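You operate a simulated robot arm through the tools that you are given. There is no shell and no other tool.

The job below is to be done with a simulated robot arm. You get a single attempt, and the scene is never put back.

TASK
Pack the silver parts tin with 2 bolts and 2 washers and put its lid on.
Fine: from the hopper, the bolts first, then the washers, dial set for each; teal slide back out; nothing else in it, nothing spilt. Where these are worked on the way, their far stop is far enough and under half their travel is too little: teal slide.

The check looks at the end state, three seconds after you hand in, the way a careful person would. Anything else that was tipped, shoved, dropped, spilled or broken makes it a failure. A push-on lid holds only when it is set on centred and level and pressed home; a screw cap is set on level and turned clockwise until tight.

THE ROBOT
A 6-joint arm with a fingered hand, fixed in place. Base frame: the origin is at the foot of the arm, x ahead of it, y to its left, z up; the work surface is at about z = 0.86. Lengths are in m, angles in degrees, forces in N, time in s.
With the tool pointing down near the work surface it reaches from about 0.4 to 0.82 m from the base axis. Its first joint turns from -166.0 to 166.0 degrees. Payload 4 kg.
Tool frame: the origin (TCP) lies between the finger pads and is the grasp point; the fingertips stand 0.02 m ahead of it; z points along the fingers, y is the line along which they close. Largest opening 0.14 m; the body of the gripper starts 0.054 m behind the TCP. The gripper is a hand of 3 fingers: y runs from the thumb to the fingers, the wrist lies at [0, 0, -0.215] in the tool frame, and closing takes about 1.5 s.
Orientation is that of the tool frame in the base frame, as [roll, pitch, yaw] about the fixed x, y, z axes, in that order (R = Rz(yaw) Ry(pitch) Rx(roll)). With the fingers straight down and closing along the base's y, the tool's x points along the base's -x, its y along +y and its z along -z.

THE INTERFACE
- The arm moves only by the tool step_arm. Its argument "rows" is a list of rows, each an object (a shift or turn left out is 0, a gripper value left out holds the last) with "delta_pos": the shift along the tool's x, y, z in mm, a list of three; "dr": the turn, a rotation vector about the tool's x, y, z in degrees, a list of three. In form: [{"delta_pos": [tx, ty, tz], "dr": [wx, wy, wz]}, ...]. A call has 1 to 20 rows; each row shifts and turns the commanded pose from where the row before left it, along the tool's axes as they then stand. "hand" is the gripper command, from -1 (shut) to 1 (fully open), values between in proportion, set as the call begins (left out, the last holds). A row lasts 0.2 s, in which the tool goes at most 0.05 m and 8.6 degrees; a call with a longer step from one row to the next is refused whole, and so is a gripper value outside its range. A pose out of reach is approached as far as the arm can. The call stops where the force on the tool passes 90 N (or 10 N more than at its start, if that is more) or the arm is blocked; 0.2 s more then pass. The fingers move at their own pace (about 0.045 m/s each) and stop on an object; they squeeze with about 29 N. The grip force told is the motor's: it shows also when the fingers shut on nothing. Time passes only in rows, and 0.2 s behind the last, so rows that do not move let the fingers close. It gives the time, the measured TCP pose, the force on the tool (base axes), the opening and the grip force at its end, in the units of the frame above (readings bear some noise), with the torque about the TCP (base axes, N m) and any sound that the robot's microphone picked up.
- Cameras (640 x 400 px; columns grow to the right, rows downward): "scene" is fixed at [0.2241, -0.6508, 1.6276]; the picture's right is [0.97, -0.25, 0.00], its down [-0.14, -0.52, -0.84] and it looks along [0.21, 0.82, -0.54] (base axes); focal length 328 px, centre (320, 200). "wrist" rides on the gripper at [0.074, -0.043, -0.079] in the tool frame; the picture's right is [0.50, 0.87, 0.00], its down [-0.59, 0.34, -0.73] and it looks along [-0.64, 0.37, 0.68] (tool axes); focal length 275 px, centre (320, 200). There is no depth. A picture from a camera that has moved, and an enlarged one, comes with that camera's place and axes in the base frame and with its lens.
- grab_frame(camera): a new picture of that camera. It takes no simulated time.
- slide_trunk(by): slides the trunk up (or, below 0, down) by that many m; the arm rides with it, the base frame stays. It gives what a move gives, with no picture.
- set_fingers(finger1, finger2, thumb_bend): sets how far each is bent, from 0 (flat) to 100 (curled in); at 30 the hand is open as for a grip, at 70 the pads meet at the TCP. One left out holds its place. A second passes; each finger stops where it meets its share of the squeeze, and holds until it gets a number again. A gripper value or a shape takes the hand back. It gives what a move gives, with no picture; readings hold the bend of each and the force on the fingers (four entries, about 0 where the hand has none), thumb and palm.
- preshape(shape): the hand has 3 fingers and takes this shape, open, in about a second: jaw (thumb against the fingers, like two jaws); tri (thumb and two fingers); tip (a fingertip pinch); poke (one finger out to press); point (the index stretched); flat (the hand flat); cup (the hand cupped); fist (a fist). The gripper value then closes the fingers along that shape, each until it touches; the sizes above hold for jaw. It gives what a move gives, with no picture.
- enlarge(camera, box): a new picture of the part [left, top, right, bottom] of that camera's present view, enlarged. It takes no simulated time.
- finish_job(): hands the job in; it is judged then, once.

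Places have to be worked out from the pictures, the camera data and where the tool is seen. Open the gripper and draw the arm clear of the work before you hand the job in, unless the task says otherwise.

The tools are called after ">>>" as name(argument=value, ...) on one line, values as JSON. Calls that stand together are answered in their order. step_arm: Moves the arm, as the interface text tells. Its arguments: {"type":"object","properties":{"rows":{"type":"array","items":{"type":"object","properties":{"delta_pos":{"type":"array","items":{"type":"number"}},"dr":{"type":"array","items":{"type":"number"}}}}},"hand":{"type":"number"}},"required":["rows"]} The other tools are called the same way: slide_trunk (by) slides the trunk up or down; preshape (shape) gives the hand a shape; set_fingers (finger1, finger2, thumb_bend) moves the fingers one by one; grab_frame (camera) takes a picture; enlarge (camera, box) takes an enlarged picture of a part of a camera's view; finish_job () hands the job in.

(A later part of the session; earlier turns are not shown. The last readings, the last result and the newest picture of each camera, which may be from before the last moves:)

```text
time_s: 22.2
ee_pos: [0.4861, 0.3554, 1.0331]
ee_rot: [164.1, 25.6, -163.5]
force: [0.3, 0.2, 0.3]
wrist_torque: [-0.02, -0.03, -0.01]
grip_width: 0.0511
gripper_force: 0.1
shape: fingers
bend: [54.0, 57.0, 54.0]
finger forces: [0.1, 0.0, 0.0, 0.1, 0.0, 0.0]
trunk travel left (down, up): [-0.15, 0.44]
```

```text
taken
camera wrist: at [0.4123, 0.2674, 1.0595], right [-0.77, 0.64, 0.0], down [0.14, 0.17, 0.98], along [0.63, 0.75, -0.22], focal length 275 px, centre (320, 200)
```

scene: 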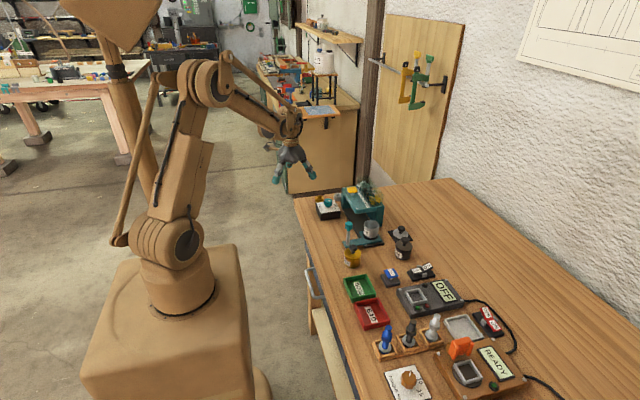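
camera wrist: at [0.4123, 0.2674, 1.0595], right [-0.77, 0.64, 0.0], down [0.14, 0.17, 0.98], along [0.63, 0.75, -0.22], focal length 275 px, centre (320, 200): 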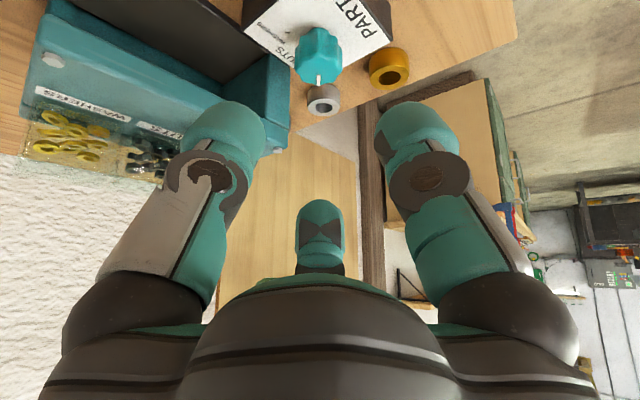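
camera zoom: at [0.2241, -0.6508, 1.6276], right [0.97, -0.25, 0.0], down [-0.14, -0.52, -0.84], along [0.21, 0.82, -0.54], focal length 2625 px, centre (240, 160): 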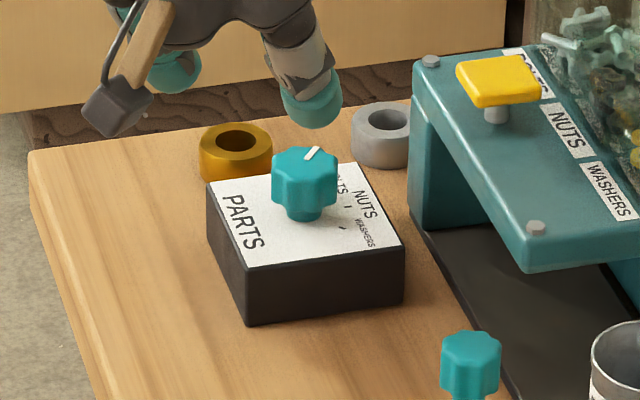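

The scene view shows the pointer near +45–50°, toward BOLTS. I enlarge the wrist view to verify.

>>> enlarge(camera="wrist", box=[240, 0, 400, 120])

```text
3.33 times, centred on (320, 60) of wrist
camera zoom: at [0.4123, 0.2674, 1.0595], right [-0.77, 0.64, 0.0], down [0.14, 0.17, 0.98], along [0.63, 0.75, -0.22], focal length 918 px, centre (320, 667)
```

zoom: 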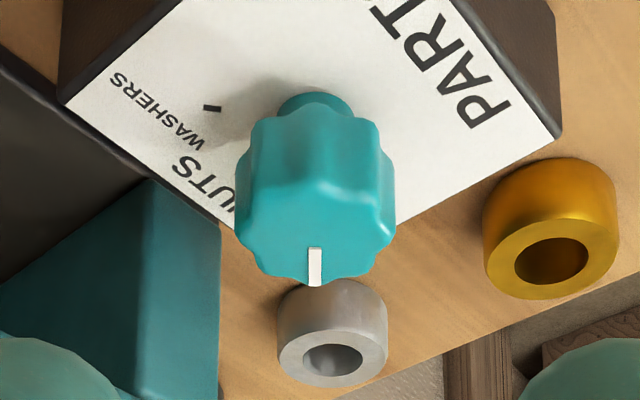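

The dial is now exactly at BOLTS. Next I untilt the tool and move above the slide handle, estimated at (0.529, 0.181) with its top at z 0.973.

>>> step_arm(rows=[{"dr": [3.75, 6.495, 0]}, {"dr": [3.75, 6.495, 0]}, {"dr": [3.75, 6.495, 0]}, {"dr": [3.75, 6.495, 0]}, {"dr": [0, 0, -5]}, {"dr": [0, 0, -5]}, {"delta_pos": [12.45, -43.05, -1.75]}, {"delta_pos": [12.45, -43.05, -1.75]}, {"delta_pos": [12.45, -43.05, -1.75]}, {"delta_pos": [12.45, -43.05, -1.75]}])

>>> grab_frame(camera="wrist")

>>> enlarge(camera="scene", box=[290, 150, 430, 270])

```text
time_s: 24.4
ee_pos: [0.5298, 0.1811, 1.0401]
ee_rot: [179.9, 0.1, -149.9]
force: [-1.1, 0.1, 0.5]
wrist_torque: [0.03, 0.0, 0.03]
grip_width: 0.0511
gripper_force: 0.0
shape: fingers
bend: [54.0, 57.0, 54.0]
finger forces: [0.0, 0.0, 0.0, 0.1, 0.1, 0.0]
trunk travel left (down, up): [-0.15, 0.44]
```

```text
taken
camera wrist: at [0.4876, 0.1077, 1.1196], right [-0.87, 0.5, 0.0], down [0.34, 0.59, 0.73], along [0.37, 0.64, -0.68], focal length 275 px, centre (320, 200)
```

wrist: 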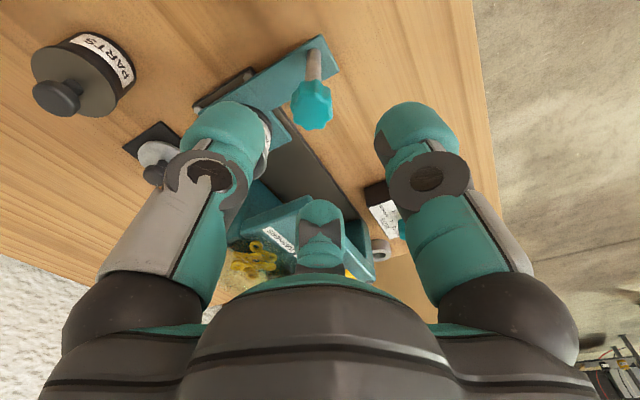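

```text
3.33 times, centred on (360, 210) of scene
camera zoom: at [0.2241, -0.6508, 1.6276], right [0.97, -0.25, 0.0], down [-0.14, -0.52, -0.84], along [0.21, 0.82, -0.54], focal length 1094 px, centre (187, 167)
```

zoom: 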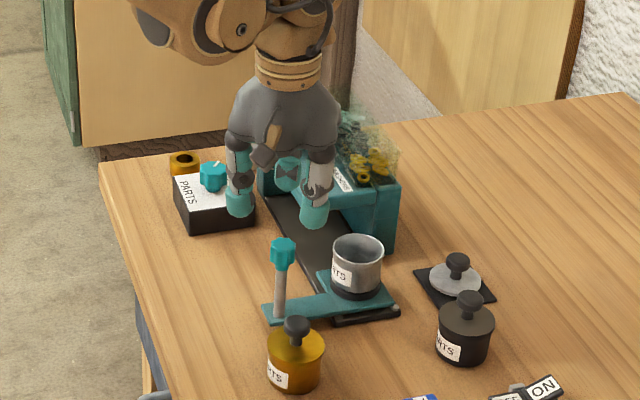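

The knob lies slightly off the tool axis, so I enlarge to measure it.

>>> enlarge(camera="wrist", box=[260, 30, 380, 150])

```text
3.33 times, centred on (320, 90) of wrist
camera zoom: at [0.4876, 0.1077, 1.1196], right [-0.87, 0.5, 0.0], down [0.34, 0.59, 0.73], along [0.37, 0.64, -0.68], focal length 918 px, centre (320, 567)
```

zoom: 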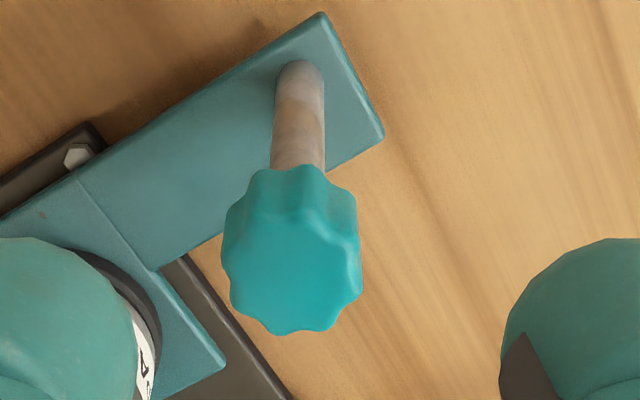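

The handle knob axis is at about (0.535, 0.180), top z 0.972. I shift onto it and descend so the finger pads surround the knob, then grip.

>>> step_arm(rows=[{"delta_pos": [-3.8, -3.4, 0]}, {"delta_pos": [0, 0, 29]}, {"delta_pos": [0, 0, 28]}, {"delta_pos": [0, 0, 0]}])

>>> grab_frame(camera="wrist")

>>> set_fingers(finger1=72, finger2=72, thumb_bend=72)

>>> grab_frame(camera="wrist")

>>> enlarge(camera="scene", box=[290, 150, 430, 270])

```text
time_s: 25.4
ee_pos: [0.5353, 0.1828, 0.9839]
ee_rot: [-179.9, 0.0, -150.1]
force: [0.2, -0.7, -0.4]
wrist_torque: [0.03, 0.01, -0.03]
grip_width: 0.0509
gripper_force: 0.1
shape: fingers
bend: [54.0, 57.0, 54.0]
finger forces: [0.0, 0.0, 0.1, 0.1, 0.1, 0.0]
trunk travel left (down, up): [-0.15, 0.44]
```

```text
taken
camera wrist: at [0.4925, 0.1079, 1.0636], right [-0.87, 0.5, 0.0], down [0.34, 0.59, 0.73], along [0.37, 0.64, -0.68], focal length 275 px, centre (320, 200)
```

wrist: 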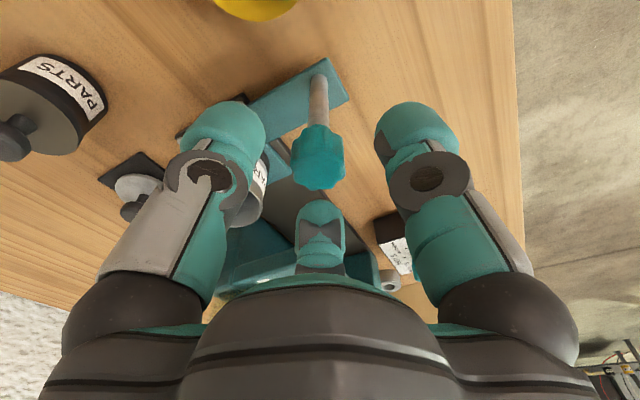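

```text
time_s: 26.4
ee_pos: [0.5351, 0.182, 0.9846]
ee_rot: [-179.9, 0.0, -150.0]
force: [1.2, 0.3, -1.9]
wrist_torque: [0.01, -0.01, -0.02]
grip_width: 0.0198
gripper_force: 13.8
shape: fingers
bend: [64.0, 66.0, 65.0]
finger forces: [8.4, 7.4, 0.0, 0.0, 11.5, 0.0]
trunk travel left (down, up): [-0.15, 0.44]
```

```text
taken
camera wrist: at [0.4929, 0.1079, 1.0636], right [-0.87, 0.5, 0.0], down [0.34, 0.59, 0.73], along [0.37, 0.64, -0.68], focal length 275 px, centre (320, 200)
```

wrist: 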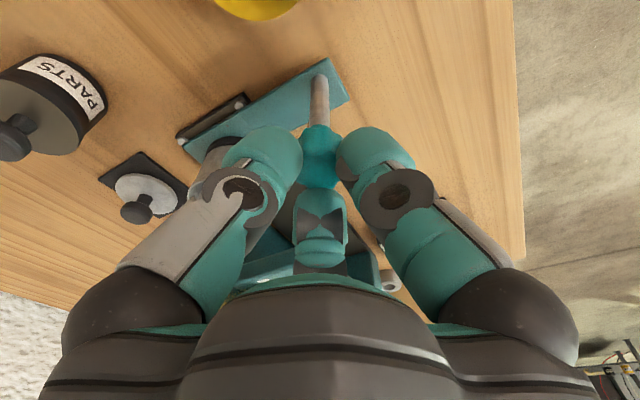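

```text
3.33 times, centred on (360, 210) of scene
camera zoom: at [0.2241, -0.6508, 1.6276], right [0.97, -0.25, 0.0], down [-0.14, -0.52, -0.84], along [0.21, 0.82, -0.54], focal length 1094 px, centre (187, 167)
```

zoom: 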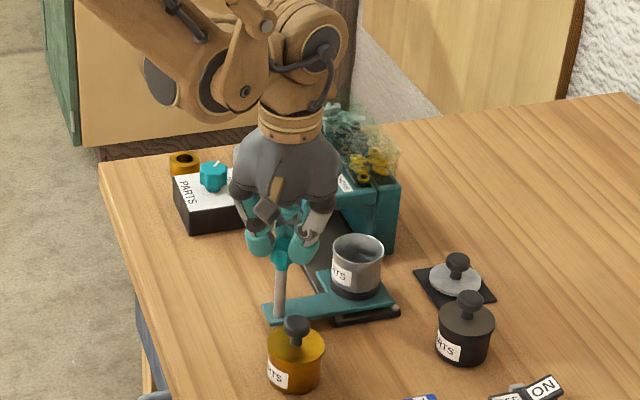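

The handle is gripped evenly by all three fingers. I push the slide in along +y, first 80 mm in small rows, watching the force.

>>> step_arm(rows=[{"delta_pos": [-5, 8.66, 0]}, {"delta_pos": [-7.5, 13, 0]}, {"delta_pos": [-7.5, 13, 0]}, {"delta_pos": [-7.5, 13, 0]}, {"delta_pos": [-7.5, 13, 0]}, {"delta_pos": [-5, 8.66, 0]}])

>>> grab_frame(camera="wrist")

>>> enlarge(camera="scene", box=[290, 150, 430, 270])

```text
time_s: 27.8
ee_pos: [0.5347, 0.2603, 0.9829]
ee_rot: [-179.9, 0.0, -150.0]
force: [5.5, -0.1, 9.8]
wrist_torque: [0.0, -0.09, -0.02]
grip_width: 0.0196
gripper_force: 18.1
shape: fingers
bend: [65.0, 66.0, 65.0]
finger forces: [10.2, 11.5, 0.0, 0.0, 15.5, 0.0]
trunk travel left (down, up): [-0.15, 0.44]
```

```text
taken
camera wrist: at [0.4926, 0.1863, 1.0629], right [-0.87, 0.5, 0.0], down [0.34, 0.59, 0.73], along [0.37, 0.64, -0.68], focal length 275 px, centre (320, 200)
```

wrist: 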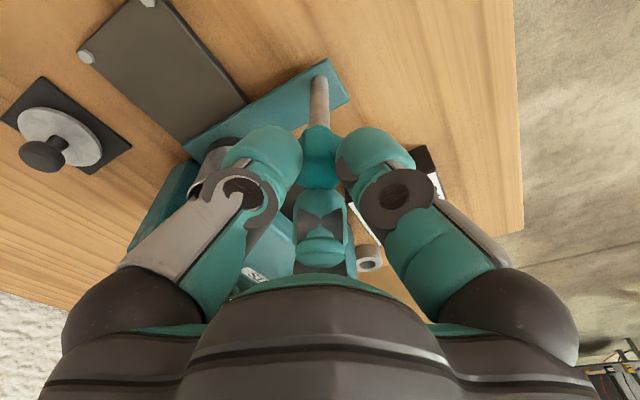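

```text
3.33 times, centred on (360, 210) of scene
camera zoom: at [0.2241, -0.6508, 1.6276], right [0.97, -0.25, 0.0], down [-0.14, -0.52, -0.84], along [0.21, 0.82, -0.54], focal length 1094 px, centre (187, 167)
```

zoom: 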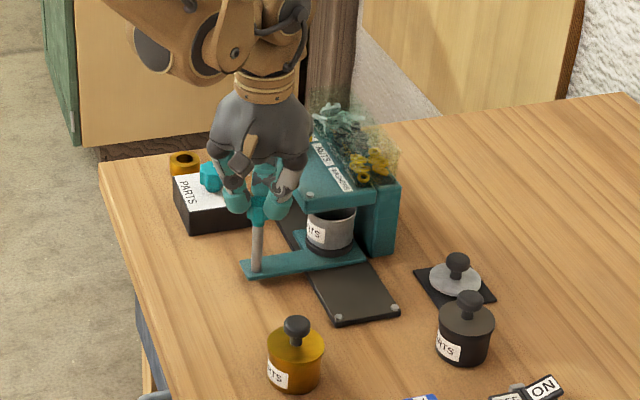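

The slide moves freely. I continue in smaller steps, 30 mm more, watching for the stop.

>>> step_arm(rows=[{"delta_pos": [-5, 8.66, 0]}, {"delta_pos": [-5, 8.66, 0]}, {"delta_pos": [-5, 8.66, 0]}])

>>> enlarge(camera="scene", box=[290, 150, 430, 270])

```text
time_s: 28.6
ee_pos: [0.5354, 0.2904, 0.9836]
ee_rot: [-179.9, 0.1, -150.0]
force: [5.4, 0.7, 20.9]
wrist_torque: [-0.03, -0.11, -0.01]
grip_width: 0.0194
gripper_force: 22.9
shape: fingers
bend: [64.0, 65.0, 65.0]
finger forces: [12.7, 14.7, 0.1, 0.1, 18.2, 0.0]
trunk travel left (down, up): [-0.15, 0.44]
```

```text
3.33 times, centred on (360, 210) of scene
camera zoom: at [0.2241, -0.6508, 1.6276], right [0.97, -0.25, 0.0], down [-0.14, -0.52, -0.84], along [0.21, 0.82, -0.54], focal length 1094 px, centre (187, 167)
```

zoom: 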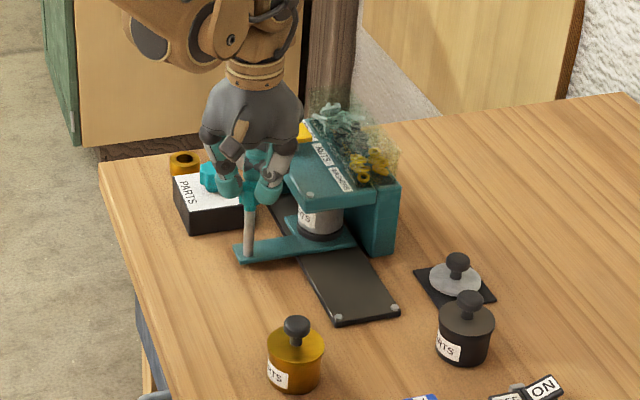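

No stop yet; vertical force from the finger squeeze on the knob is modest. I continue in 5 mm rows toward the stop.

>>> step_arm(rows=[{"delta_pos": [-2.5, 4.33, 0]}, {"delta_pos": [-2.5, 4.33, 0]}, {"delta_pos": [-2.5, 4.33, 0]}, {"delta_pos": [-2.5, 4.33, 0]}])

>>> enlarge(camera="scene", box=[290, 150, 430, 270])

>>> grab_frame(camera="wrist")

```text
time_s: 29.6
ee_pos: [0.5358, 0.307, 0.9836]
ee_rot: [-180.0, 0.0, -150.0]
force: [-0.3, -31.8, 10.8]
wrist_torque: [-0.7, -0.09, -0.21]
grip_width: 0.0237
gripper_force: 14.9
shape: fingers
bend: [66.0, 72.0, 61.0]
finger forces: [4.5, 0.0, 0.0, 0.0, 26.4, 0.0]
trunk travel left (down, up): [-0.15, 0.44]
```

```text
3.33 times, centred on (360, 210) of scene
camera zoom: at [0.2241, -0.6508, 1.6276], right [0.97, -0.25, 0.0], down [-0.14, -0.52, -0.84], along [0.21, 0.82, -0.54], focal length 1094 px, centre (187, 167)
```

zoom: 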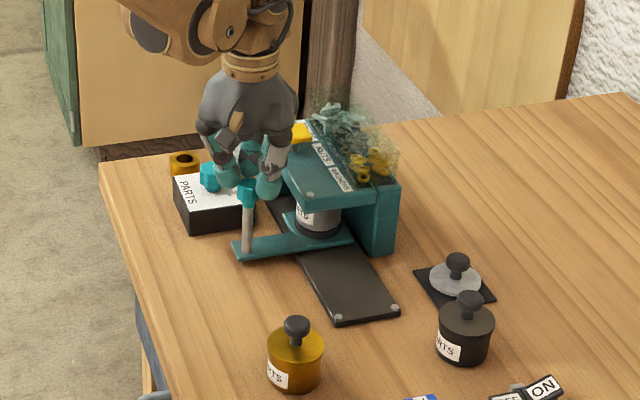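

```text
taken
camera wrist: at [0.493, 0.2334, 1.0624], right [-0.87, 0.5, 0.0], down [0.34, 0.59, 0.74], along [0.37, 0.64, -0.68], focal length 275 px, centre (320, 200)
```

wrist: 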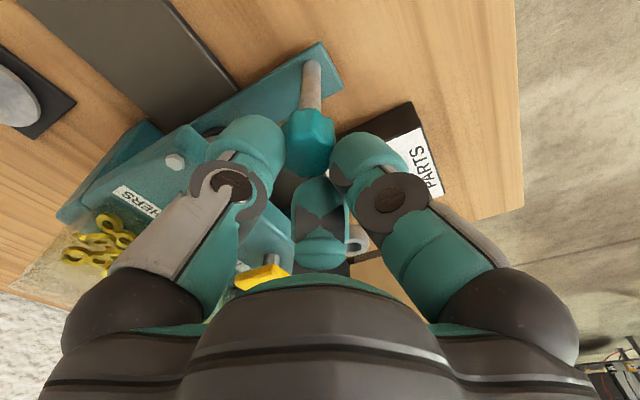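

The force jumped to −32 N in y at about 120 mm of travel, so the far stop is reached. I release the knob, rise, and look.

>>> set_fingers(finger1=52, finger2=52, thumb_bend=52)

>>> step_arm(rows=[{"delta_pos": [0, 0, -25]}, {"delta_pos": [0, 0, -35]}, {"delta_pos": [0, 0, -35]}])

>>> grab_frame(camera="wrist")

>>> enlarge(camera="scene", box=[290, 150, 430, 270])

```text
time_s: 30.6
ee_pos: [0.5358, 0.3119, 0.9824]
ee_rot: [-179.9, 0.1, -150.0]
force: [-0.2, -0.8, 0.2]
wrist_torque: [-0.01, 0.02, 0.0]
grip_width: 0.0573
gripper_force: 0.0
shape: fingers
bend: [52.0, 52.0, 52.0]
finger forces: [0.0, 0.0, 0.0, 0.0, 0.0, 0.0]
trunk travel left (down, up): [-0.15, 0.44]
```

```text
time_s: 31.4
ee_pos: [0.5348, 0.3106, 1.078]
ee_rot: [-179.8, 0.0, -150.0]
force: [1.3, 0.6, -0.4]
wrist_torque: [-0.03, 0.0, -0.01]
grip_width: 0.0571
gripper_force: 0.1
shape: fingers
bend: [52.0, 52.0, 52.0]
finger forces: [0.0, 0.0, 0.0, 0.0, 0.1, 0.0]
trunk travel left (down, up): [-0.15, 0.44]
```

```text
taken
camera wrist: at [0.4928, 0.2366, 1.1572], right [-0.87, 0.5, 0.0], down [0.34, 0.59, 0.73], along [0.37, 0.64, -0.68], focal length 275 px, centre (320, 200)
```

wrist: 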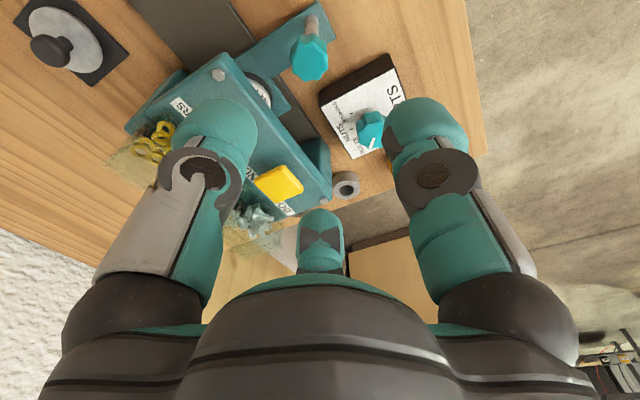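

```text
3.33 times, centred on (360, 210) of scene
camera zoom: at [0.2241, -0.6508, 1.6276], right [0.97, -0.25, 0.0], down [-0.14, -0.52, -0.84], along [0.21, 0.82, -0.54], focal length 1094 px, centre (187, 167)
```

zoom: 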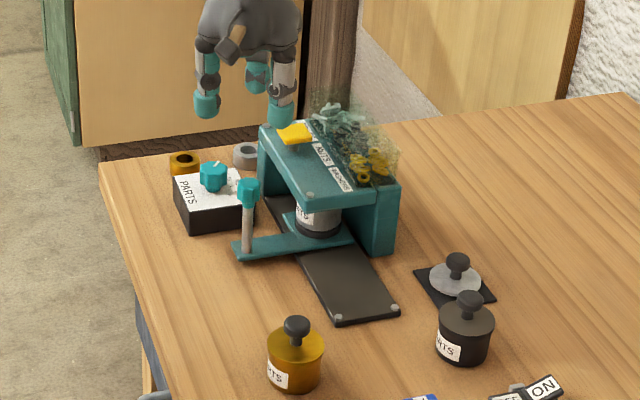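

The slide stays in with the tin under the hopper. I enlarge to locate the yellow button.

>>> enlarge(camera="wrist", box=[210, 120, 370, 240])

>>> enlarge(camera="scene", box=[330, 170, 410, 240])

```text
3.33 times, centred on (290, 180) of wrist
camera zoom: at [0.4928, 0.2366, 1.1572], right [-0.87, 0.5, 0.0], down [0.34, 0.59, 0.73], along [0.37, 0.64, -0.68], focal length 918 px, centre (420, 267)
```

zoom: 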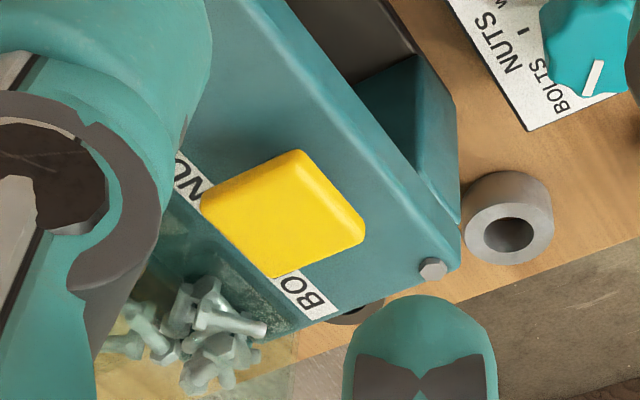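

```text
5.71 times, centred on (370, 205) of scene
camera zoom: at [0.2241, -0.6508, 1.6276], right [0.97, -0.25, 0.0], down [-0.14, -0.52, -0.84], along [0.21, 0.82, -0.54], focal length 1875 px, centre (34, 171)
```

zoom: 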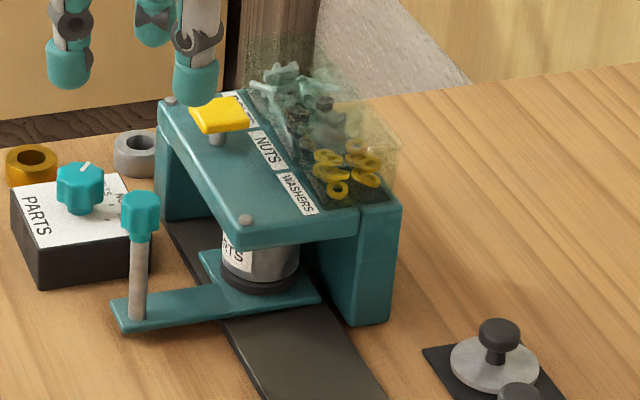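

The hopper top is at z ≈ 0.956 and the yellow button is at about (0.611, 0.369), top z ≈ 0.978. I close the fingertips together and move above the button.

>>> set_fingers(finger1=70, finger2=70, thumb_bend=70)

>>> step_arm(rows=[{"delta_pos": [-31.6, 4.1, 3]}, {"delta_pos": [-31.6, 4.1, 3]}, {"delta_pos": [-31.6, 4.1, 2]}, {"delta_pos": [0, 0, 0]}])

>>> grab_frame(camera="wrist")

>>> enlarge(camera="scene", box=[320, 140, 420, 230])

```text
time_s: 32.4
ee_pos: [0.5355, 0.3102, 1.0778]
ee_rot: [-179.9, 0.0, -150.0]
force: [0.8, 0.4, 0.7]
wrist_torque: [-0.01, -0.03, 0.04]
grip_width: 0.0043
gripper_force: 0.1
shape: fingers
bend: [69.0, 69.0, 70.0]
finger forces: [0.1, 0.1, 0.1, 0.0, 0.0, 0.1]
trunk travel left (down, up): [-0.15, 0.44]
```

```text
time_s: 33.4
ee_pos: [0.6128, 0.3688, 1.0691]
ee_rot: [-179.9, 0.0, -149.9]
force: [-0.3, -0.1, 0.3]
wrist_torque: [0.01, -0.01, 0.01]
grip_width: 0.0042
gripper_force: 0.0
shape: fingers
bend: [69.0, 69.0, 70.0]
finger forces: [0.0, 0.1, 0.0, 0.0, 0.0, 0.0]
trunk travel left (down, up): [-0.15, 0.44]
```

```text
taken
camera wrist: at [0.5701, 0.2947, 1.1488], right [-0.87, 0.5, 0.0], down [0.34, 0.59, 0.73], along [0.37, 0.64, -0.68], focal length 275 px, centre (320, 200)
```

wrist: 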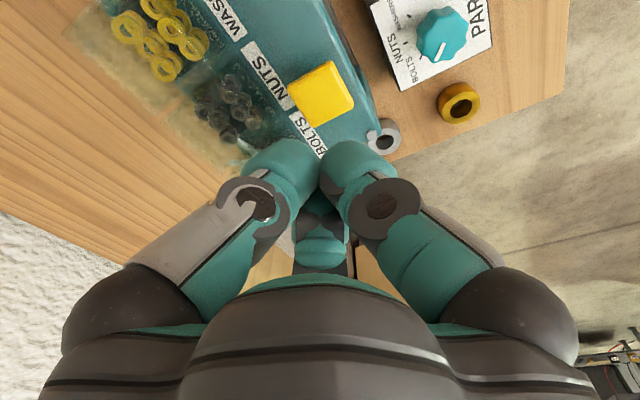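

```text
4.44 times, centred on (370, 185) of scene
camera zoom: at [0.2241, -0.6508, 1.6276], right [0.97, -0.25, 0.0], down [-0.14, -0.52, -0.84], along [0.21, 0.82, -0.54], focal length 1458 px, centre (98, 267)
```

zoom: 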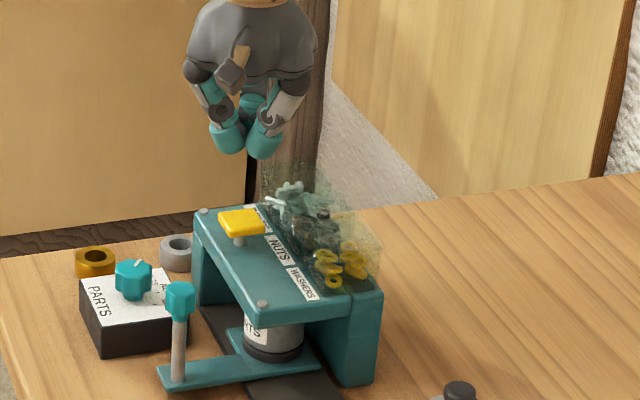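

The button is nearly under the fingertips, offset by only a few mm. I centre on it and descend most of the way.

>>> step_arm(rows=[{"delta_pos": [4.8, -1.3, 15]}, {"delta_pos": [0, 0, 20]}, {"delta_pos": [0, 0, 0]}])

>>> grab_frame(camera="wrist")

>>> enlarge(camera="scene", box=[320, 140, 420, 230])

```text
time_s: 34.2
ee_pos: [0.61, 0.3644, 1.0351]
ee_rot: [-179.9, 0.0, -150.0]
force: [0.4, -0.3, 0.0]
wrist_torque: [-0.05, -0.01, -0.04]
grip_width: 0.0043
gripper_force: 0.0
shape: fingers
bend: [69.0, 69.0, 70.0]
finger forces: [0.0, 0.0, 0.0, 0.0, 0.0, 0.0]
trunk travel left (down, up): [-0.15, 0.44]
```

```text
taken
camera wrist: at [0.567, 0.2908, 1.1131], right [-0.87, 0.5, 0.0], down [0.34, 0.59, 0.73], along [0.37, 0.64, -0.68], focal length 275 px, centre (320, 200)
```

wrist: 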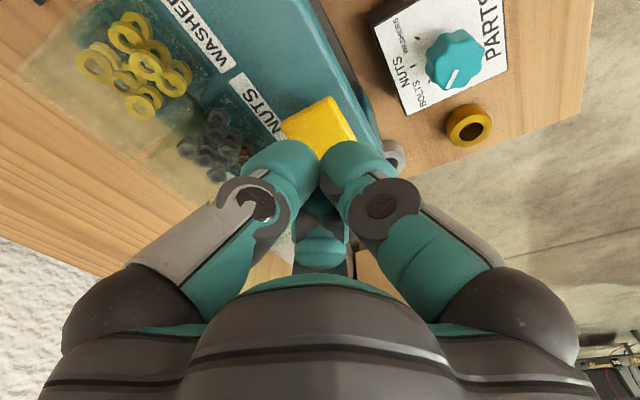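

```text
4.44 times, centred on (370, 185) of scene
camera zoom: at [0.2241, -0.6508, 1.6276], right [0.97, -0.25, 0.0], down [-0.14, -0.52, -0.84], along [0.21, 0.82, -0.54], focal length 1458 px, centre (98, 267)
```

zoom: 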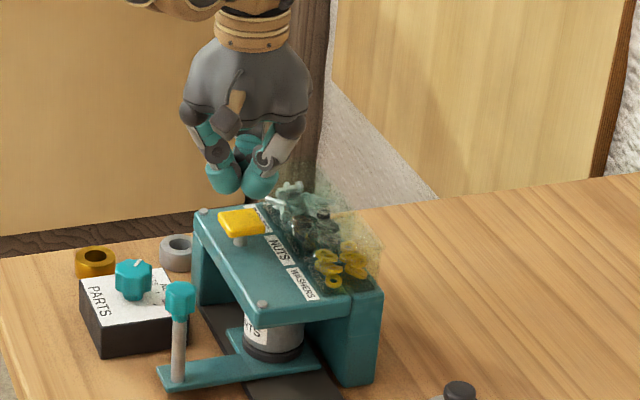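

I descend in small steps until contact with the button.

>>> step_arm(rows=[{"delta_pos": [0, 0, 5]}, {"delta_pos": [0, 0, 5]}, {"delta_pos": [0, 0, 5]}, {"delta_pos": [0, 0, 0]}])

>>> enlarge(camera="scene", box=[330, 150, 410, 220])

>>> enlarge(camera="wrist", box=[240, 60, 400, 180])

```text
time_s: 35.2
ee_pos: [0.6089, 0.3657, 1.0188]
ee_rot: [-179.8, 0.0, -150.0]
force: [0.2, 0.7, 0.5]
wrist_torque: [-0.02, 0.01, -0.02]
grip_width: 0.0043
gripper_force: 0.0
shape: fingers
bend: [69.0, 69.0, 70.0]
finger forces: [0.0, 0.0, 0.0, 0.1, 0.0, 0.0]
trunk travel left (down, up): [-0.15, 0.44]
```

```text
5.71 times, centred on (370, 185) of scene
camera zoom: at [0.2241, -0.6508, 1.6276], right [0.97, -0.25, 0.0], down [-0.14, -0.52, -0.84], along [0.21, 0.82, -0.54], focal length 1875 px, centre (34, 286)
```

zoom: 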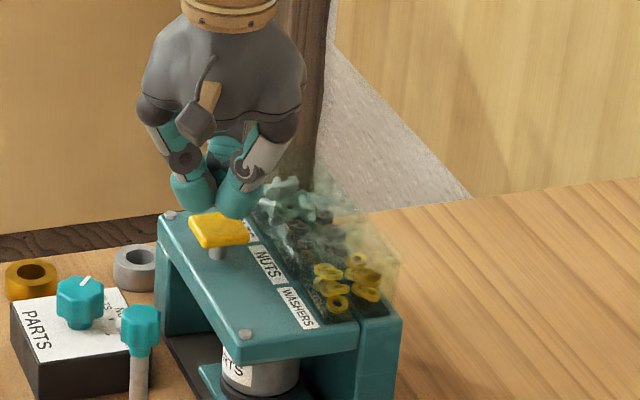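

```text
3.33 times, centred on (320, 120) of wrist
camera zoom: at [0.5659, 0.2909, 1.098], right [-0.87, 0.5, 0.0], down [0.34, 0.59, 0.73], along [0.37, 0.64, -0.68], focal length 918 px, centre (320, 467)
```

zoom: 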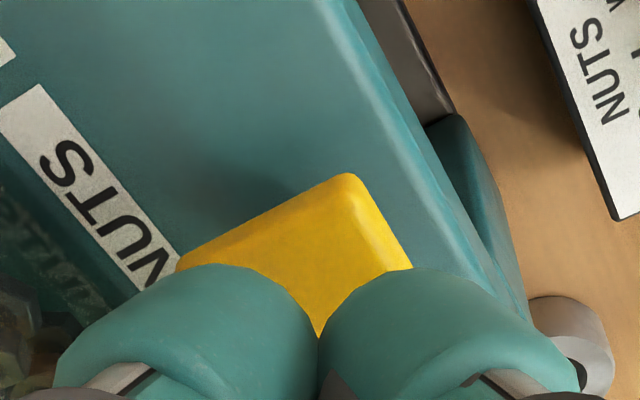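

The tips are just above the button and about 4 mm off centre in −y. I correct that and press down in 3 mm steps, watching force and sound.

>>> step_arm(rows=[{"delta_pos": [0.3, -4.5, 0]}, {"delta_pos": [0, 0, 3]}, {"delta_pos": [0, 0, 3]}, {"delta_pos": [0, 0, 2]}])

>>> enlarge(camera="scene", box=[330, 150, 410, 220])

```text
time_s: 36.2
ee_pos: [0.6096, 0.3613, 1.0118]
ee_rot: [-180.0, 0.0, -150.1]
force: [-0.1, -0.1, -0.2]
wrist_torque: [-0.01, 0.02, -0.01]
grip_width: 0.0041
gripper_force: 0.0
shape: fingers
bend: [69.0, 69.0, 70.0]
finger forces: [0.0, 0.0, 0.0, 0.0, 0.0, 0.0]
trunk travel left (down, up): [-0.15, 0.44]
```

```text
5.71 times, centred on (370, 185) of scene
camera zoom: at [0.2241, -0.6508, 1.6276], right [0.97, -0.25, 0.0], down [-0.14, -0.52, -0.84], along [0.21, 0.82, -0.54], focal length 1875 px, centre (34, 286)
```

zoom: 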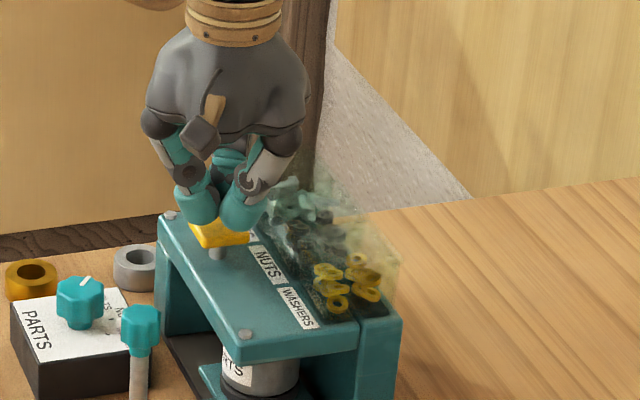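

No contact yet at TCP z 1.012, so I keep descending in 2 mm steps.

>>> step_arm(rows=[{"delta_pos": [0, 0, 2]}, {"delta_pos": [0, 0, 2]}, {"delta_pos": [0, 0, 2]}])

>>> enlarge(camera="scene", box=[330, 150, 410, 220])

```text
time_s: 37.0
ee_pos: [0.6106, 0.3616, 1.0061]
ee_rot: [-179.8, -0.1, -149.9]
force: [-0.2, -0.3, -0.2]
wrist_torque: [0.01, -0.01, 0.01]
grip_width: 0.0041
gripper_force: 0.1
shape: fingers
bend: [69.0, 69.0, 70.0]
finger forces: [0.0, 0.2, 0.0, 0.1, 0.0, 0.0]
trunk travel left (down, up): [-0.15, 0.44]
```

```text
5.71 times, centred on (370, 185) of scene
camera zoom: at [0.2241, -0.6508, 1.6276], right [0.97, -0.25, 0.0], down [-0.14, -0.52, -0.84], along [0.21, 0.82, -0.54], focal length 1875 px, centre (34, 286)
```

zoom: 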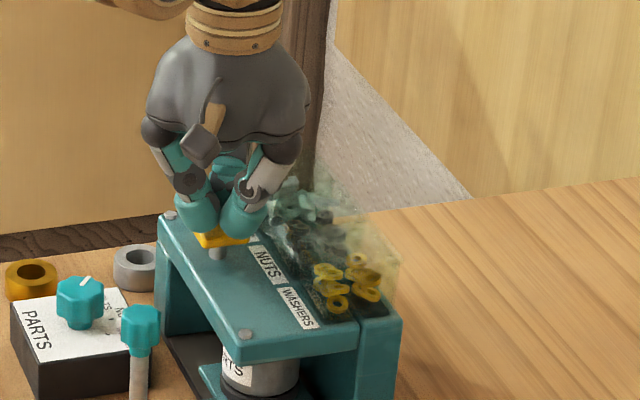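

It looks very close now, so I continue in 1.5–2 mm steps.

>>> step_arm(rows=[{"delta_pos": [0, 0, 2]}, {"delta_pos": [0, 0, 2]}])

>>> step_arm(rows=[{"delta_pos": [0, 0, 2]}])

```text
time_s: 37.6
ee_pos: [0.6109, 0.362, 1.0014]
ee_rot: [-179.9, 0.0, -150.0]
force: [1.0, -0.6, -0.2]
wrist_torque: [-0.03, 0.01, -0.03]
grip_width: 0.0042
gripper_force: 0.0
shape: fingers
bend: [69.0, 69.0, 70.0]
finger forces: [0.1, 0.0, 0.0, 0.0, 0.0, 0.0]
trunk travel left (down, up): [-0.15, 0.44]
```

```text
time_s: 38.0
ee_pos: [0.6106, 0.3617, 1.0]
ee_rot: [-179.9, 0.0, -150.0]
force: [0.2, 0.8, 0.9]
wrist_torque: [0.01, -0.02, 0.0]
grip_width: 0.004
gripper_force: 0.0
shape: fingers
bend: [69.0, 69.0, 70.0]
finger forces: [0.0, 0.0, 0.0, 0.0, 0.1, 0.0]
trunk travel left (down, up): [-0.15, 0.44]
```

There is still no force. I keep going in 1.5 mm steps with single-row checks.

>>> step_arm(rows=[{"delta_pos": [0, 0, 1.5]}, {"delta_pos": [0, 0, 1.5]}])

>>> enlarge(camera="scene", box=[340, 165, 390, 215])

```text
time_s: 38.6
ee_pos: [0.6109, 0.3608, 0.9966]
ee_rot: [-179.9, 0.0, -150.0]
force: [-0.2, 0.2, 1.2]
wrist_torque: [0.02, -0.02, 0.02]
grip_width: 0.0042
gripper_force: 0.1
shape: fingers
bend: [69.0, 69.0, 70.0]
finger forces: [0.0, 0.1, 0.0, 0.0, 0.0, 0.0]
trunk travel left (down, up): [-0.15, 0.44]
```

```text
8.00 times, centred on (365, 190) of scene
camera zoom: at [0.2241, -0.6508, 1.6276], right [0.97, -0.25, 0.0], down [-0.14, -0.52, -0.84], along [0.21, 0.82, -0.54], focal length 2625 px, centre (-40, 280)
```

zoom: 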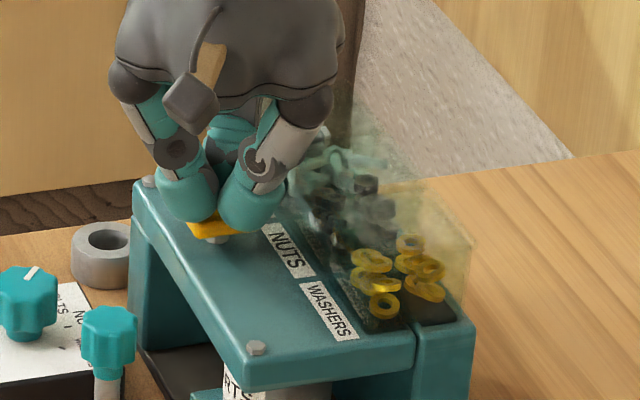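

The tips overlap the button in view and force is starting to show (1.2 N). I continue pressing in 1.5 mm steps.

>>> step_arm(rows=[{"delta_pos": [0, 0, 1.5]}, {"delta_pos": [0, 0, 1.5]}])

>>> step_arm(rows=[{"delta_pos": [0, 0, 1.5]}])

```text
time_s: 39.2
ee_pos: [0.6107, 0.3612, 0.9927]
ee_rot: [-179.9, 0.0, -150.0]
force: [0.1, 0.4, 2.8]
wrist_torque: [0.01, -0.01, 0.0]
grip_width: 0.0043
gripper_force: 0.0
shape: fingers
bend: [69.0, 69.0, 70.0]
finger forces: [0.0, 0.0, 0.1, 0.0, 0.0, 0.1]
trunk travel left (down, up): [-0.15, 0.44]
heard: click
```

```text
time_s: 39.6
ee_pos: [0.6106, 0.3609, 0.9928]
ee_rot: [-179.9, 0.0, -150.1]
force: [0.3, 0.0, 1.7]
wrist_torque: [0.02, 0.0, -0.01]
grip_width: 0.0041
gripper_force: 0.0
shape: fingers
bend: [69.0, 69.0, 70.0]
finger forces: [0.0, 0.1, 0.0, 0.0, 0.0, 0.1]
trunk travel left (down, up): [-0.15, 0.44]
```

I heard a click at TCP z ≈ 0.993 with about 3 N. I lift off to let the button return and look for the dispensed bolt.

>>> step_arm(rows=[{"delta_pos": [0, 0, -8]}, {"delta_pos": [0, 0, -10]}, {"delta_pos": [0, 0, 0]}])

>>> enlarge(camera="scene", box=[320, 160, 410, 240])

>>> grab_frame(camera="wrist")

```text
time_s: 40.4
ee_pos: [0.6086, 0.3607, 1.0096]
ee_rot: [-179.9, 0.0, -150.0]
force: [-0.3, 0.3, -0.6]
wrist_torque: [-0.02, 0.02, -0.02]
grip_width: 0.0042
gripper_force: 0.1
shape: fingers
bend: [69.0, 69.0, 70.0]
finger forces: [0.1, 0.1, 0.0, 0.1, 0.0, 0.0]
trunk travel left (down, up): [-0.15, 0.44]
```

```text
5.00 times, centred on (365, 200) of scene
camera zoom: at [0.2241, -0.6508, 1.6276], right [0.97, -0.25, 0.0], down [-0.14, -0.52, -0.84], along [0.21, 0.82, -0.54], focal length 1640 px, centre (95, 200)
```

zoom: 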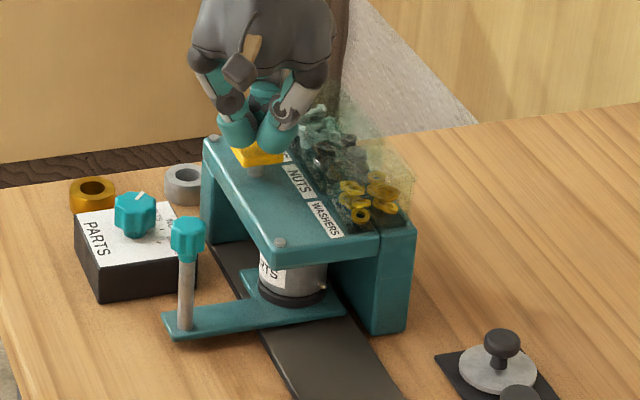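

```text
taken
camera wrist: at [0.5672, 0.2869, 1.0893], right [-0.87, 0.5, 0.0], down [0.34, 0.59, 0.73], along [0.37, 0.64, -0.68], focal length 275 px, centre (320, 200)
```

wrist: 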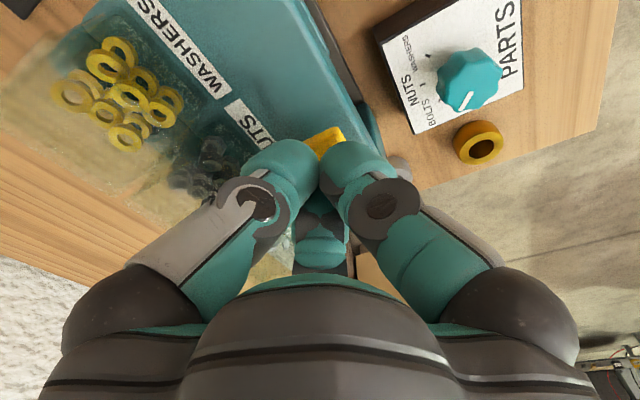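

The button appears to have returned up. One click means one trigger, so I press a second time to the same depth for the second bolt.

>>> step_arm(rows=[{"delta_pos": [0, 0, 8]}, {"delta_pos": [0, 0, 5]}, {"delta_pos": [0, 0, 2.5]}, {"delta_pos": [0, 0, 2.5]}])

```text
time_s: 41.4
ee_pos: [0.6105, 0.3618, 0.9923]
ee_rot: [-179.9, 0.0, -150.1]
force: [-0.1, 1.2, 2.2]
wrist_torque: [0.03, -0.02, -0.02]
grip_width: 0.0042
gripper_force: 0.1
shape: fingers
bend: [69.0, 69.0, 70.0]
finger forces: [0.1, 0.1, 0.0, 0.0, 0.0, 0.0]
trunk travel left (down, up): [-0.15, 0.44]
heard: click
```

A second click was heard. I lift off, open the fingers slightly, and move above the slide handle to pull it out and check the tin.

>>> step_arm(rows=[{"delta_pos": [0, 0, -20]}, {"delta_pos": [0, 0, -40]}, {"delta_pos": [33.1, -6.3, 0]}, {"delta_pos": [33.1, -6.3, 0]}, {"delta_pos": [33.1, -6.3, 0]}, {"delta_pos": [0, 0, 0]}])

>>> set_fingers(finger1=52, finger2=52, thumb_bend=52)

>>> grab_frame(camera="wrist")

>>> enlarge(camera="wrist", box=[260, 30, 380, 150])

```text
time_s: 42.8
ee_pos: [0.5339, 0.2931, 1.0532]
ee_rot: [-179.9, 0.0, -150.0]
force: [0.0, 0.6, 0.7]
wrist_torque: [0.01, 0.01, -0.02]
grip_width: 0.0038
gripper_force: 0.1
shape: fingers
bend: [69.0, 69.0, 70.0]
finger forces: [0.0, 0.0, 0.0, 0.0, 0.0, 0.0]
trunk travel left (down, up): [-0.15, 0.44]
```

```text
time_s: 43.8
ee_pos: [0.5335, 0.295, 1.0528]
ee_rot: [-179.8, 0.0, -150.0]
force: [0.6, 0.9, 0.4]
wrist_torque: [0.04, 0.01, 0.0]
grip_width: 0.0573
gripper_force: 0.1
shape: fingers
bend: [52.0, 52.0, 52.0]
finger forces: [0.1, 0.0, 0.0, 0.0, 0.0, 0.1]
trunk travel left (down, up): [-0.15, 0.44]
```

```text
taken
camera wrist: at [0.4922, 0.2202, 1.1317], right [-0.87, 0.5, 0.0], down [0.34, 0.59, 0.73], along [0.37, 0.64, -0.68], focal length 275 px, centre (320, 200)
```

wrist: 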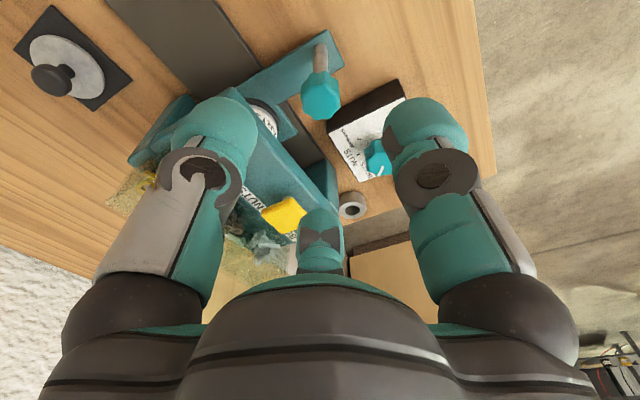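

```text
3.33 times, centred on (320, 90) of wrist
camera zoom: at [0.4922, 0.2202, 1.1317], right [-0.87, 0.5, 0.0], down [0.34, 0.59, 0.73], along [0.37, 0.64, -0.68], focal length 918 px, centre (320, 567)
```

zoom: 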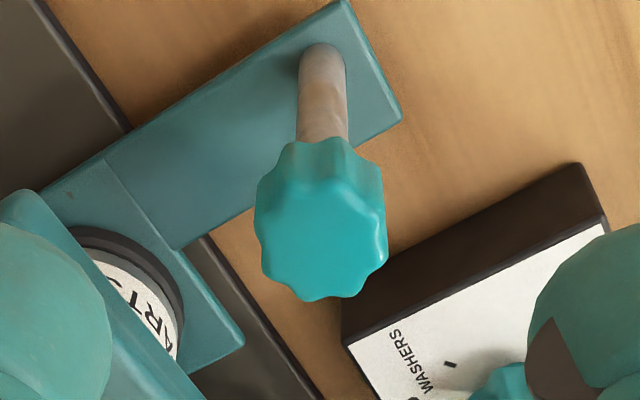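

The handle is at (0.535, 0.295), directly under the tool axis. I descend, grip it, and pull the slide out along −y.

>>> step_arm(rows=[{"delta_pos": [0, 0, 25]}, {"delta_pos": [0, 0, 25]}, {"delta_pos": [0, 0, 19]}, {"delta_pos": [0, 0, 0]}])

>>> set_fingers(finger1=72, finger2=72, thumb_bend=72)

>>> step_arm(rows=[{"delta_pos": [4, -6.93, 0]}, {"delta_pos": [7.5, -13, 0]}, {"delta_pos": [7.5, -13, 0]}, {"delta_pos": [7.5, -13, 0]}, {"delta_pos": [7.5, -13, 0]}, {"delta_pos": [7.5, -13, 0]}, {"delta_pos": [7.5, -13, 0]}])

>>> enlarge(camera="scene", box=[310, 160, 430, 260])

```text
time_s: 44.8
ee_pos: [0.5346, 0.2947, 0.9828]
ee_rot: [-179.9, 0.0, -150.0]
force: [0.6, -0.1, -0.2]
wrist_torque: [-0.06, 0.01, -0.05]
grip_width: 0.0571
gripper_force: 0.0
shape: fingers
bend: [52.0, 52.0, 52.0]
finger forces: [0.1, 0.0, 0.0, 0.1, 0.0, 0.1]
trunk travel left (down, up): [-0.15, 0.44]
```

```text
time_s: 45.8
ee_pos: [0.535, 0.2955, 0.9835]
ee_rot: [-179.8, 0.0, -150.0]
force: [0.5, -1.6, -2.0]
wrist_torque: [0.01, 0.03, 0.01]
grip_width: 0.0187
gripper_force: 13.3
shape: fingers
bend: [64.0, 65.0, 65.0]
finger forces: [8.9, 8.1, 0.0, 0.0, 10.7, 0.0]
trunk travel left (down, up): [-0.15, 0.44]
```

```text
time_s: 47.4
ee_pos: [0.5349, 0.1971, 0.9839]
ee_rot: [179.9, -0.1, -150.0]
force: [9.9, -0.2, -2.5]
wrist_torque: [-0.01, -0.16, -0.01]
grip_width: 0.0184
gripper_force: 14.3
shape: fingers
bend: [65.0, 64.0, 65.0]
finger forces: [6.7, 9.7, 0.0, 0.1, 12.6, 0.0]
trunk travel left (down, up): [-0.15, 0.44]
```

```text
4.00 times, centred on (370, 210) of scene
camera zoom: at [0.2241, -0.6508, 1.6276], right [0.97, -0.25, 0.0], down [-0.14, -0.52, -0.84], along [0.21, 0.82, -0.54], focal length 1312 px, centre (120, 160)
```

zoom: 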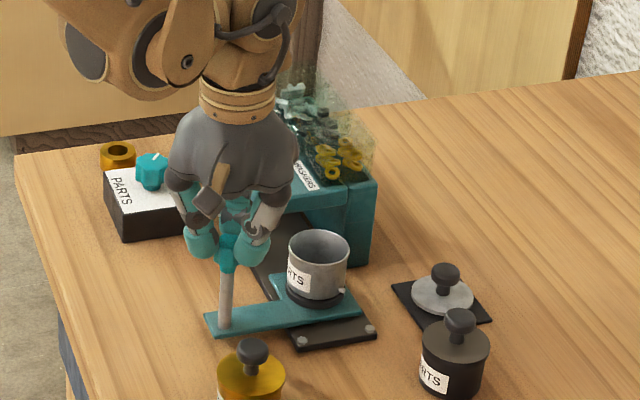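

I see a small bright spot by the tin base, so I enlarge it before moving on.

>>> enlarge(camera="scene", box=[370, 205, 420, 250])

>>> grab_frame(camera="wrist")

```text
8.89 times, centred on (395, 228) of scene
camera zoom: at [0.2241, -0.6508, 1.6276], right [0.97, -0.25, 0.0], down [-0.14, -0.52, -0.84], along [0.21, 0.82, -0.54], focal length 2916 px, centre (-347, -44)
```

zoom: 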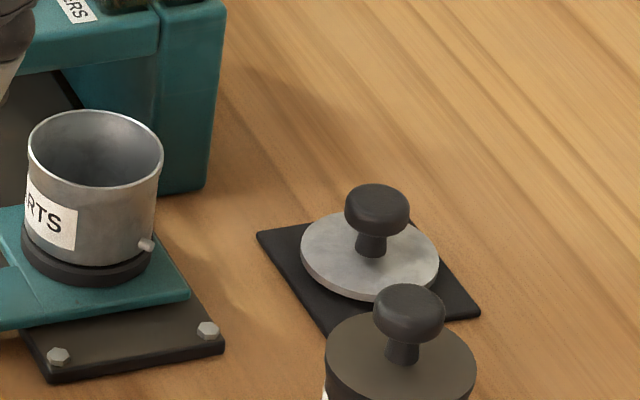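

```text
taken
camera wrist: at [0.492, 0.1229, 1.0627], right [-0.87, 0.5, 0.0], down [0.34, 0.59, 0.73], along [0.37, 0.64, -0.68], focal length 275 px, centre (320, 200)
```

wrist: 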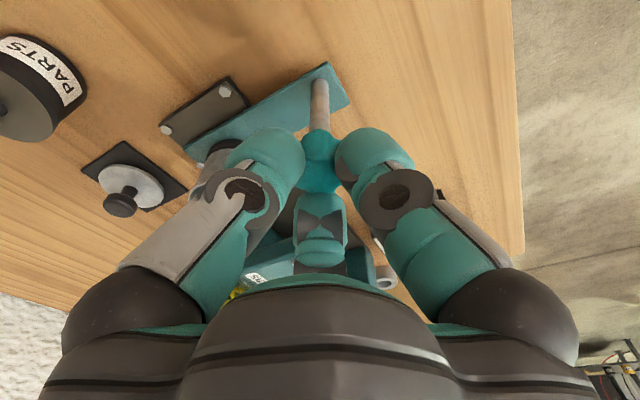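

Something small and silver pokes out at the tin's base on the right side, possibly a bolt. I finish pulling the slide to its out-stop gently, then inspect from above.

>>> step_arm(rows=[{"delta_pos": [2.5, -4.33, 0]}, {"delta_pos": [2.5, -4.33, 0]}, {"delta_pos": [2.5, -4.33, 0]}, {"delta_pos": [1.5, -2.6, 0]}])

```text
time_s: 48.4
ee_pos: [0.5342, 0.1802, 0.9841]
ee_rot: [-179.9, -0.2, -150.1]
force: [5.9, 2.8, -2.1]
wrist_torque: [0.03, -0.1, 0.05]
grip_width: 0.018
gripper_force: 14.0
shape: fingers
bend: [65.0, 64.0, 66.0]
finger forces: [7.7, 10.5, 0.1, 0.0, 10.5, 0.0]
trunk travel left (down, up): [-0.15, 0.44]
```

The handle is back at its start position with the force starting to rise. I pull 3 mm more to confirm the stop, release, and rise for a look.

>>> step_arm(rows=[{"delta_pos": [1.5, -2.6, 0]}, {"delta_pos": [0, 0, 0]}])

>>> set_fingers(finger1=52, finger2=52, thumb_bend=52)

>>> step_arm(rows=[{"delta_pos": [0, 0, -30]}, {"delta_pos": [0, 0, -40]}, {"delta_pos": [0, 0, -40]}, {"delta_pos": [0, 0, -40]}])

>>> grab_frame(camera="wrist")

>>> enlarge(camera="scene", box=[345, 200, 405, 255])

```text
time_s: 49.0
ee_pos: [0.5349, 0.1785, 0.9844]
ee_rot: [-179.9, 0.0, -150.0]
force: [6.0, 12.7, 4.6]
wrist_torque: [0.24, -0.11, 0.08]
grip_width: 0.0164
gripper_force: 15.6
shape: fingers
bend: [65.0, 64.0, 66.0]
finger forces: [6.7, 15.2, 0.1, 0.0, 8.6, 0.0]
trunk travel left (down, up): [-0.15, 0.44]
```

```text
time_s: 50.0
ee_pos: [0.5341, 0.1758, 0.9843]
ee_rot: [-179.9, 0.0, -150.0]
force: [-0.9, 0.1, 0.0]
wrist_torque: [-0.02, -0.01, 0.01]
grip_width: 0.0573
gripper_force: 0.1
shape: fingers
bend: [52.0, 52.0, 52.0]
finger forces: [0.0, 0.0, 0.0, 0.0, 0.1, 0.0]
trunk travel left (down, up): [-0.15, 0.44]
```

```text
time_s: 51.0
ee_pos: [0.5361, 0.1763, 1.1355]
ee_rot: [-179.9, 0.0, -150.0]
force: [0.3, -0.1, 0.0]
wrist_torque: [0.03, -0.01, 0.02]
grip_width: 0.0572
gripper_force: 0.1
shape: fingers
bend: [52.0, 52.0, 52.0]
finger forces: [0.1, 0.1, 0.1, 0.1, 0.0, 0.1]
trunk travel left (down, up): [-0.15, 0.44]
```

```text
taken
camera wrist: at [0.4936, 0.1024, 1.2143], right [-0.87, 0.5, 0.0], down [0.34, 0.59, 0.73], along [0.37, 0.64, -0.68], focal length 275 px, centre (320, 200)
```

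wrist: 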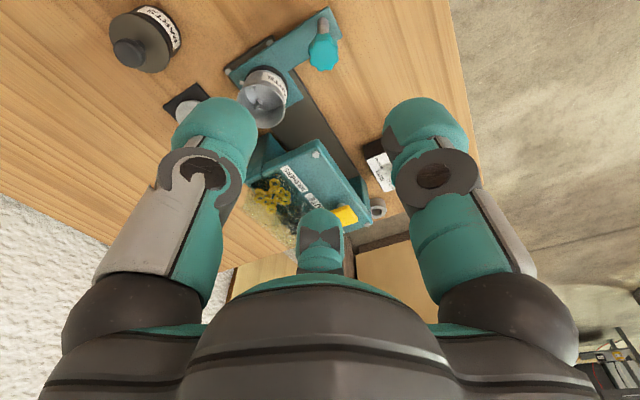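

```text
7.27 times, centred on (375, 228) of scene
camera zoom: at [0.2241, -0.6508, 1.6276], right [0.97, -0.25, 0.0], down [-0.14, -0.52, -0.84], along [0.21, 0.82, -0.54], focal length 2386 px, centre (-80, 0)
```

zoom: 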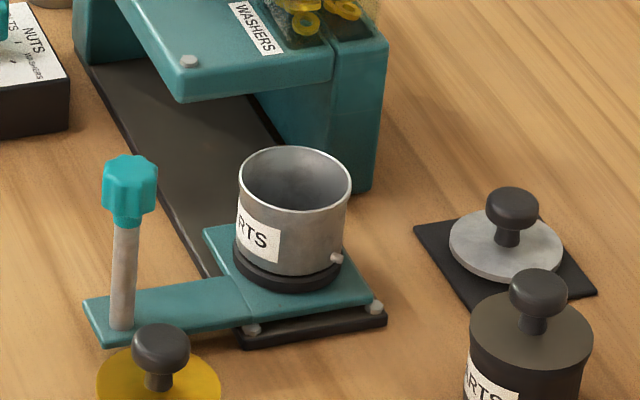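

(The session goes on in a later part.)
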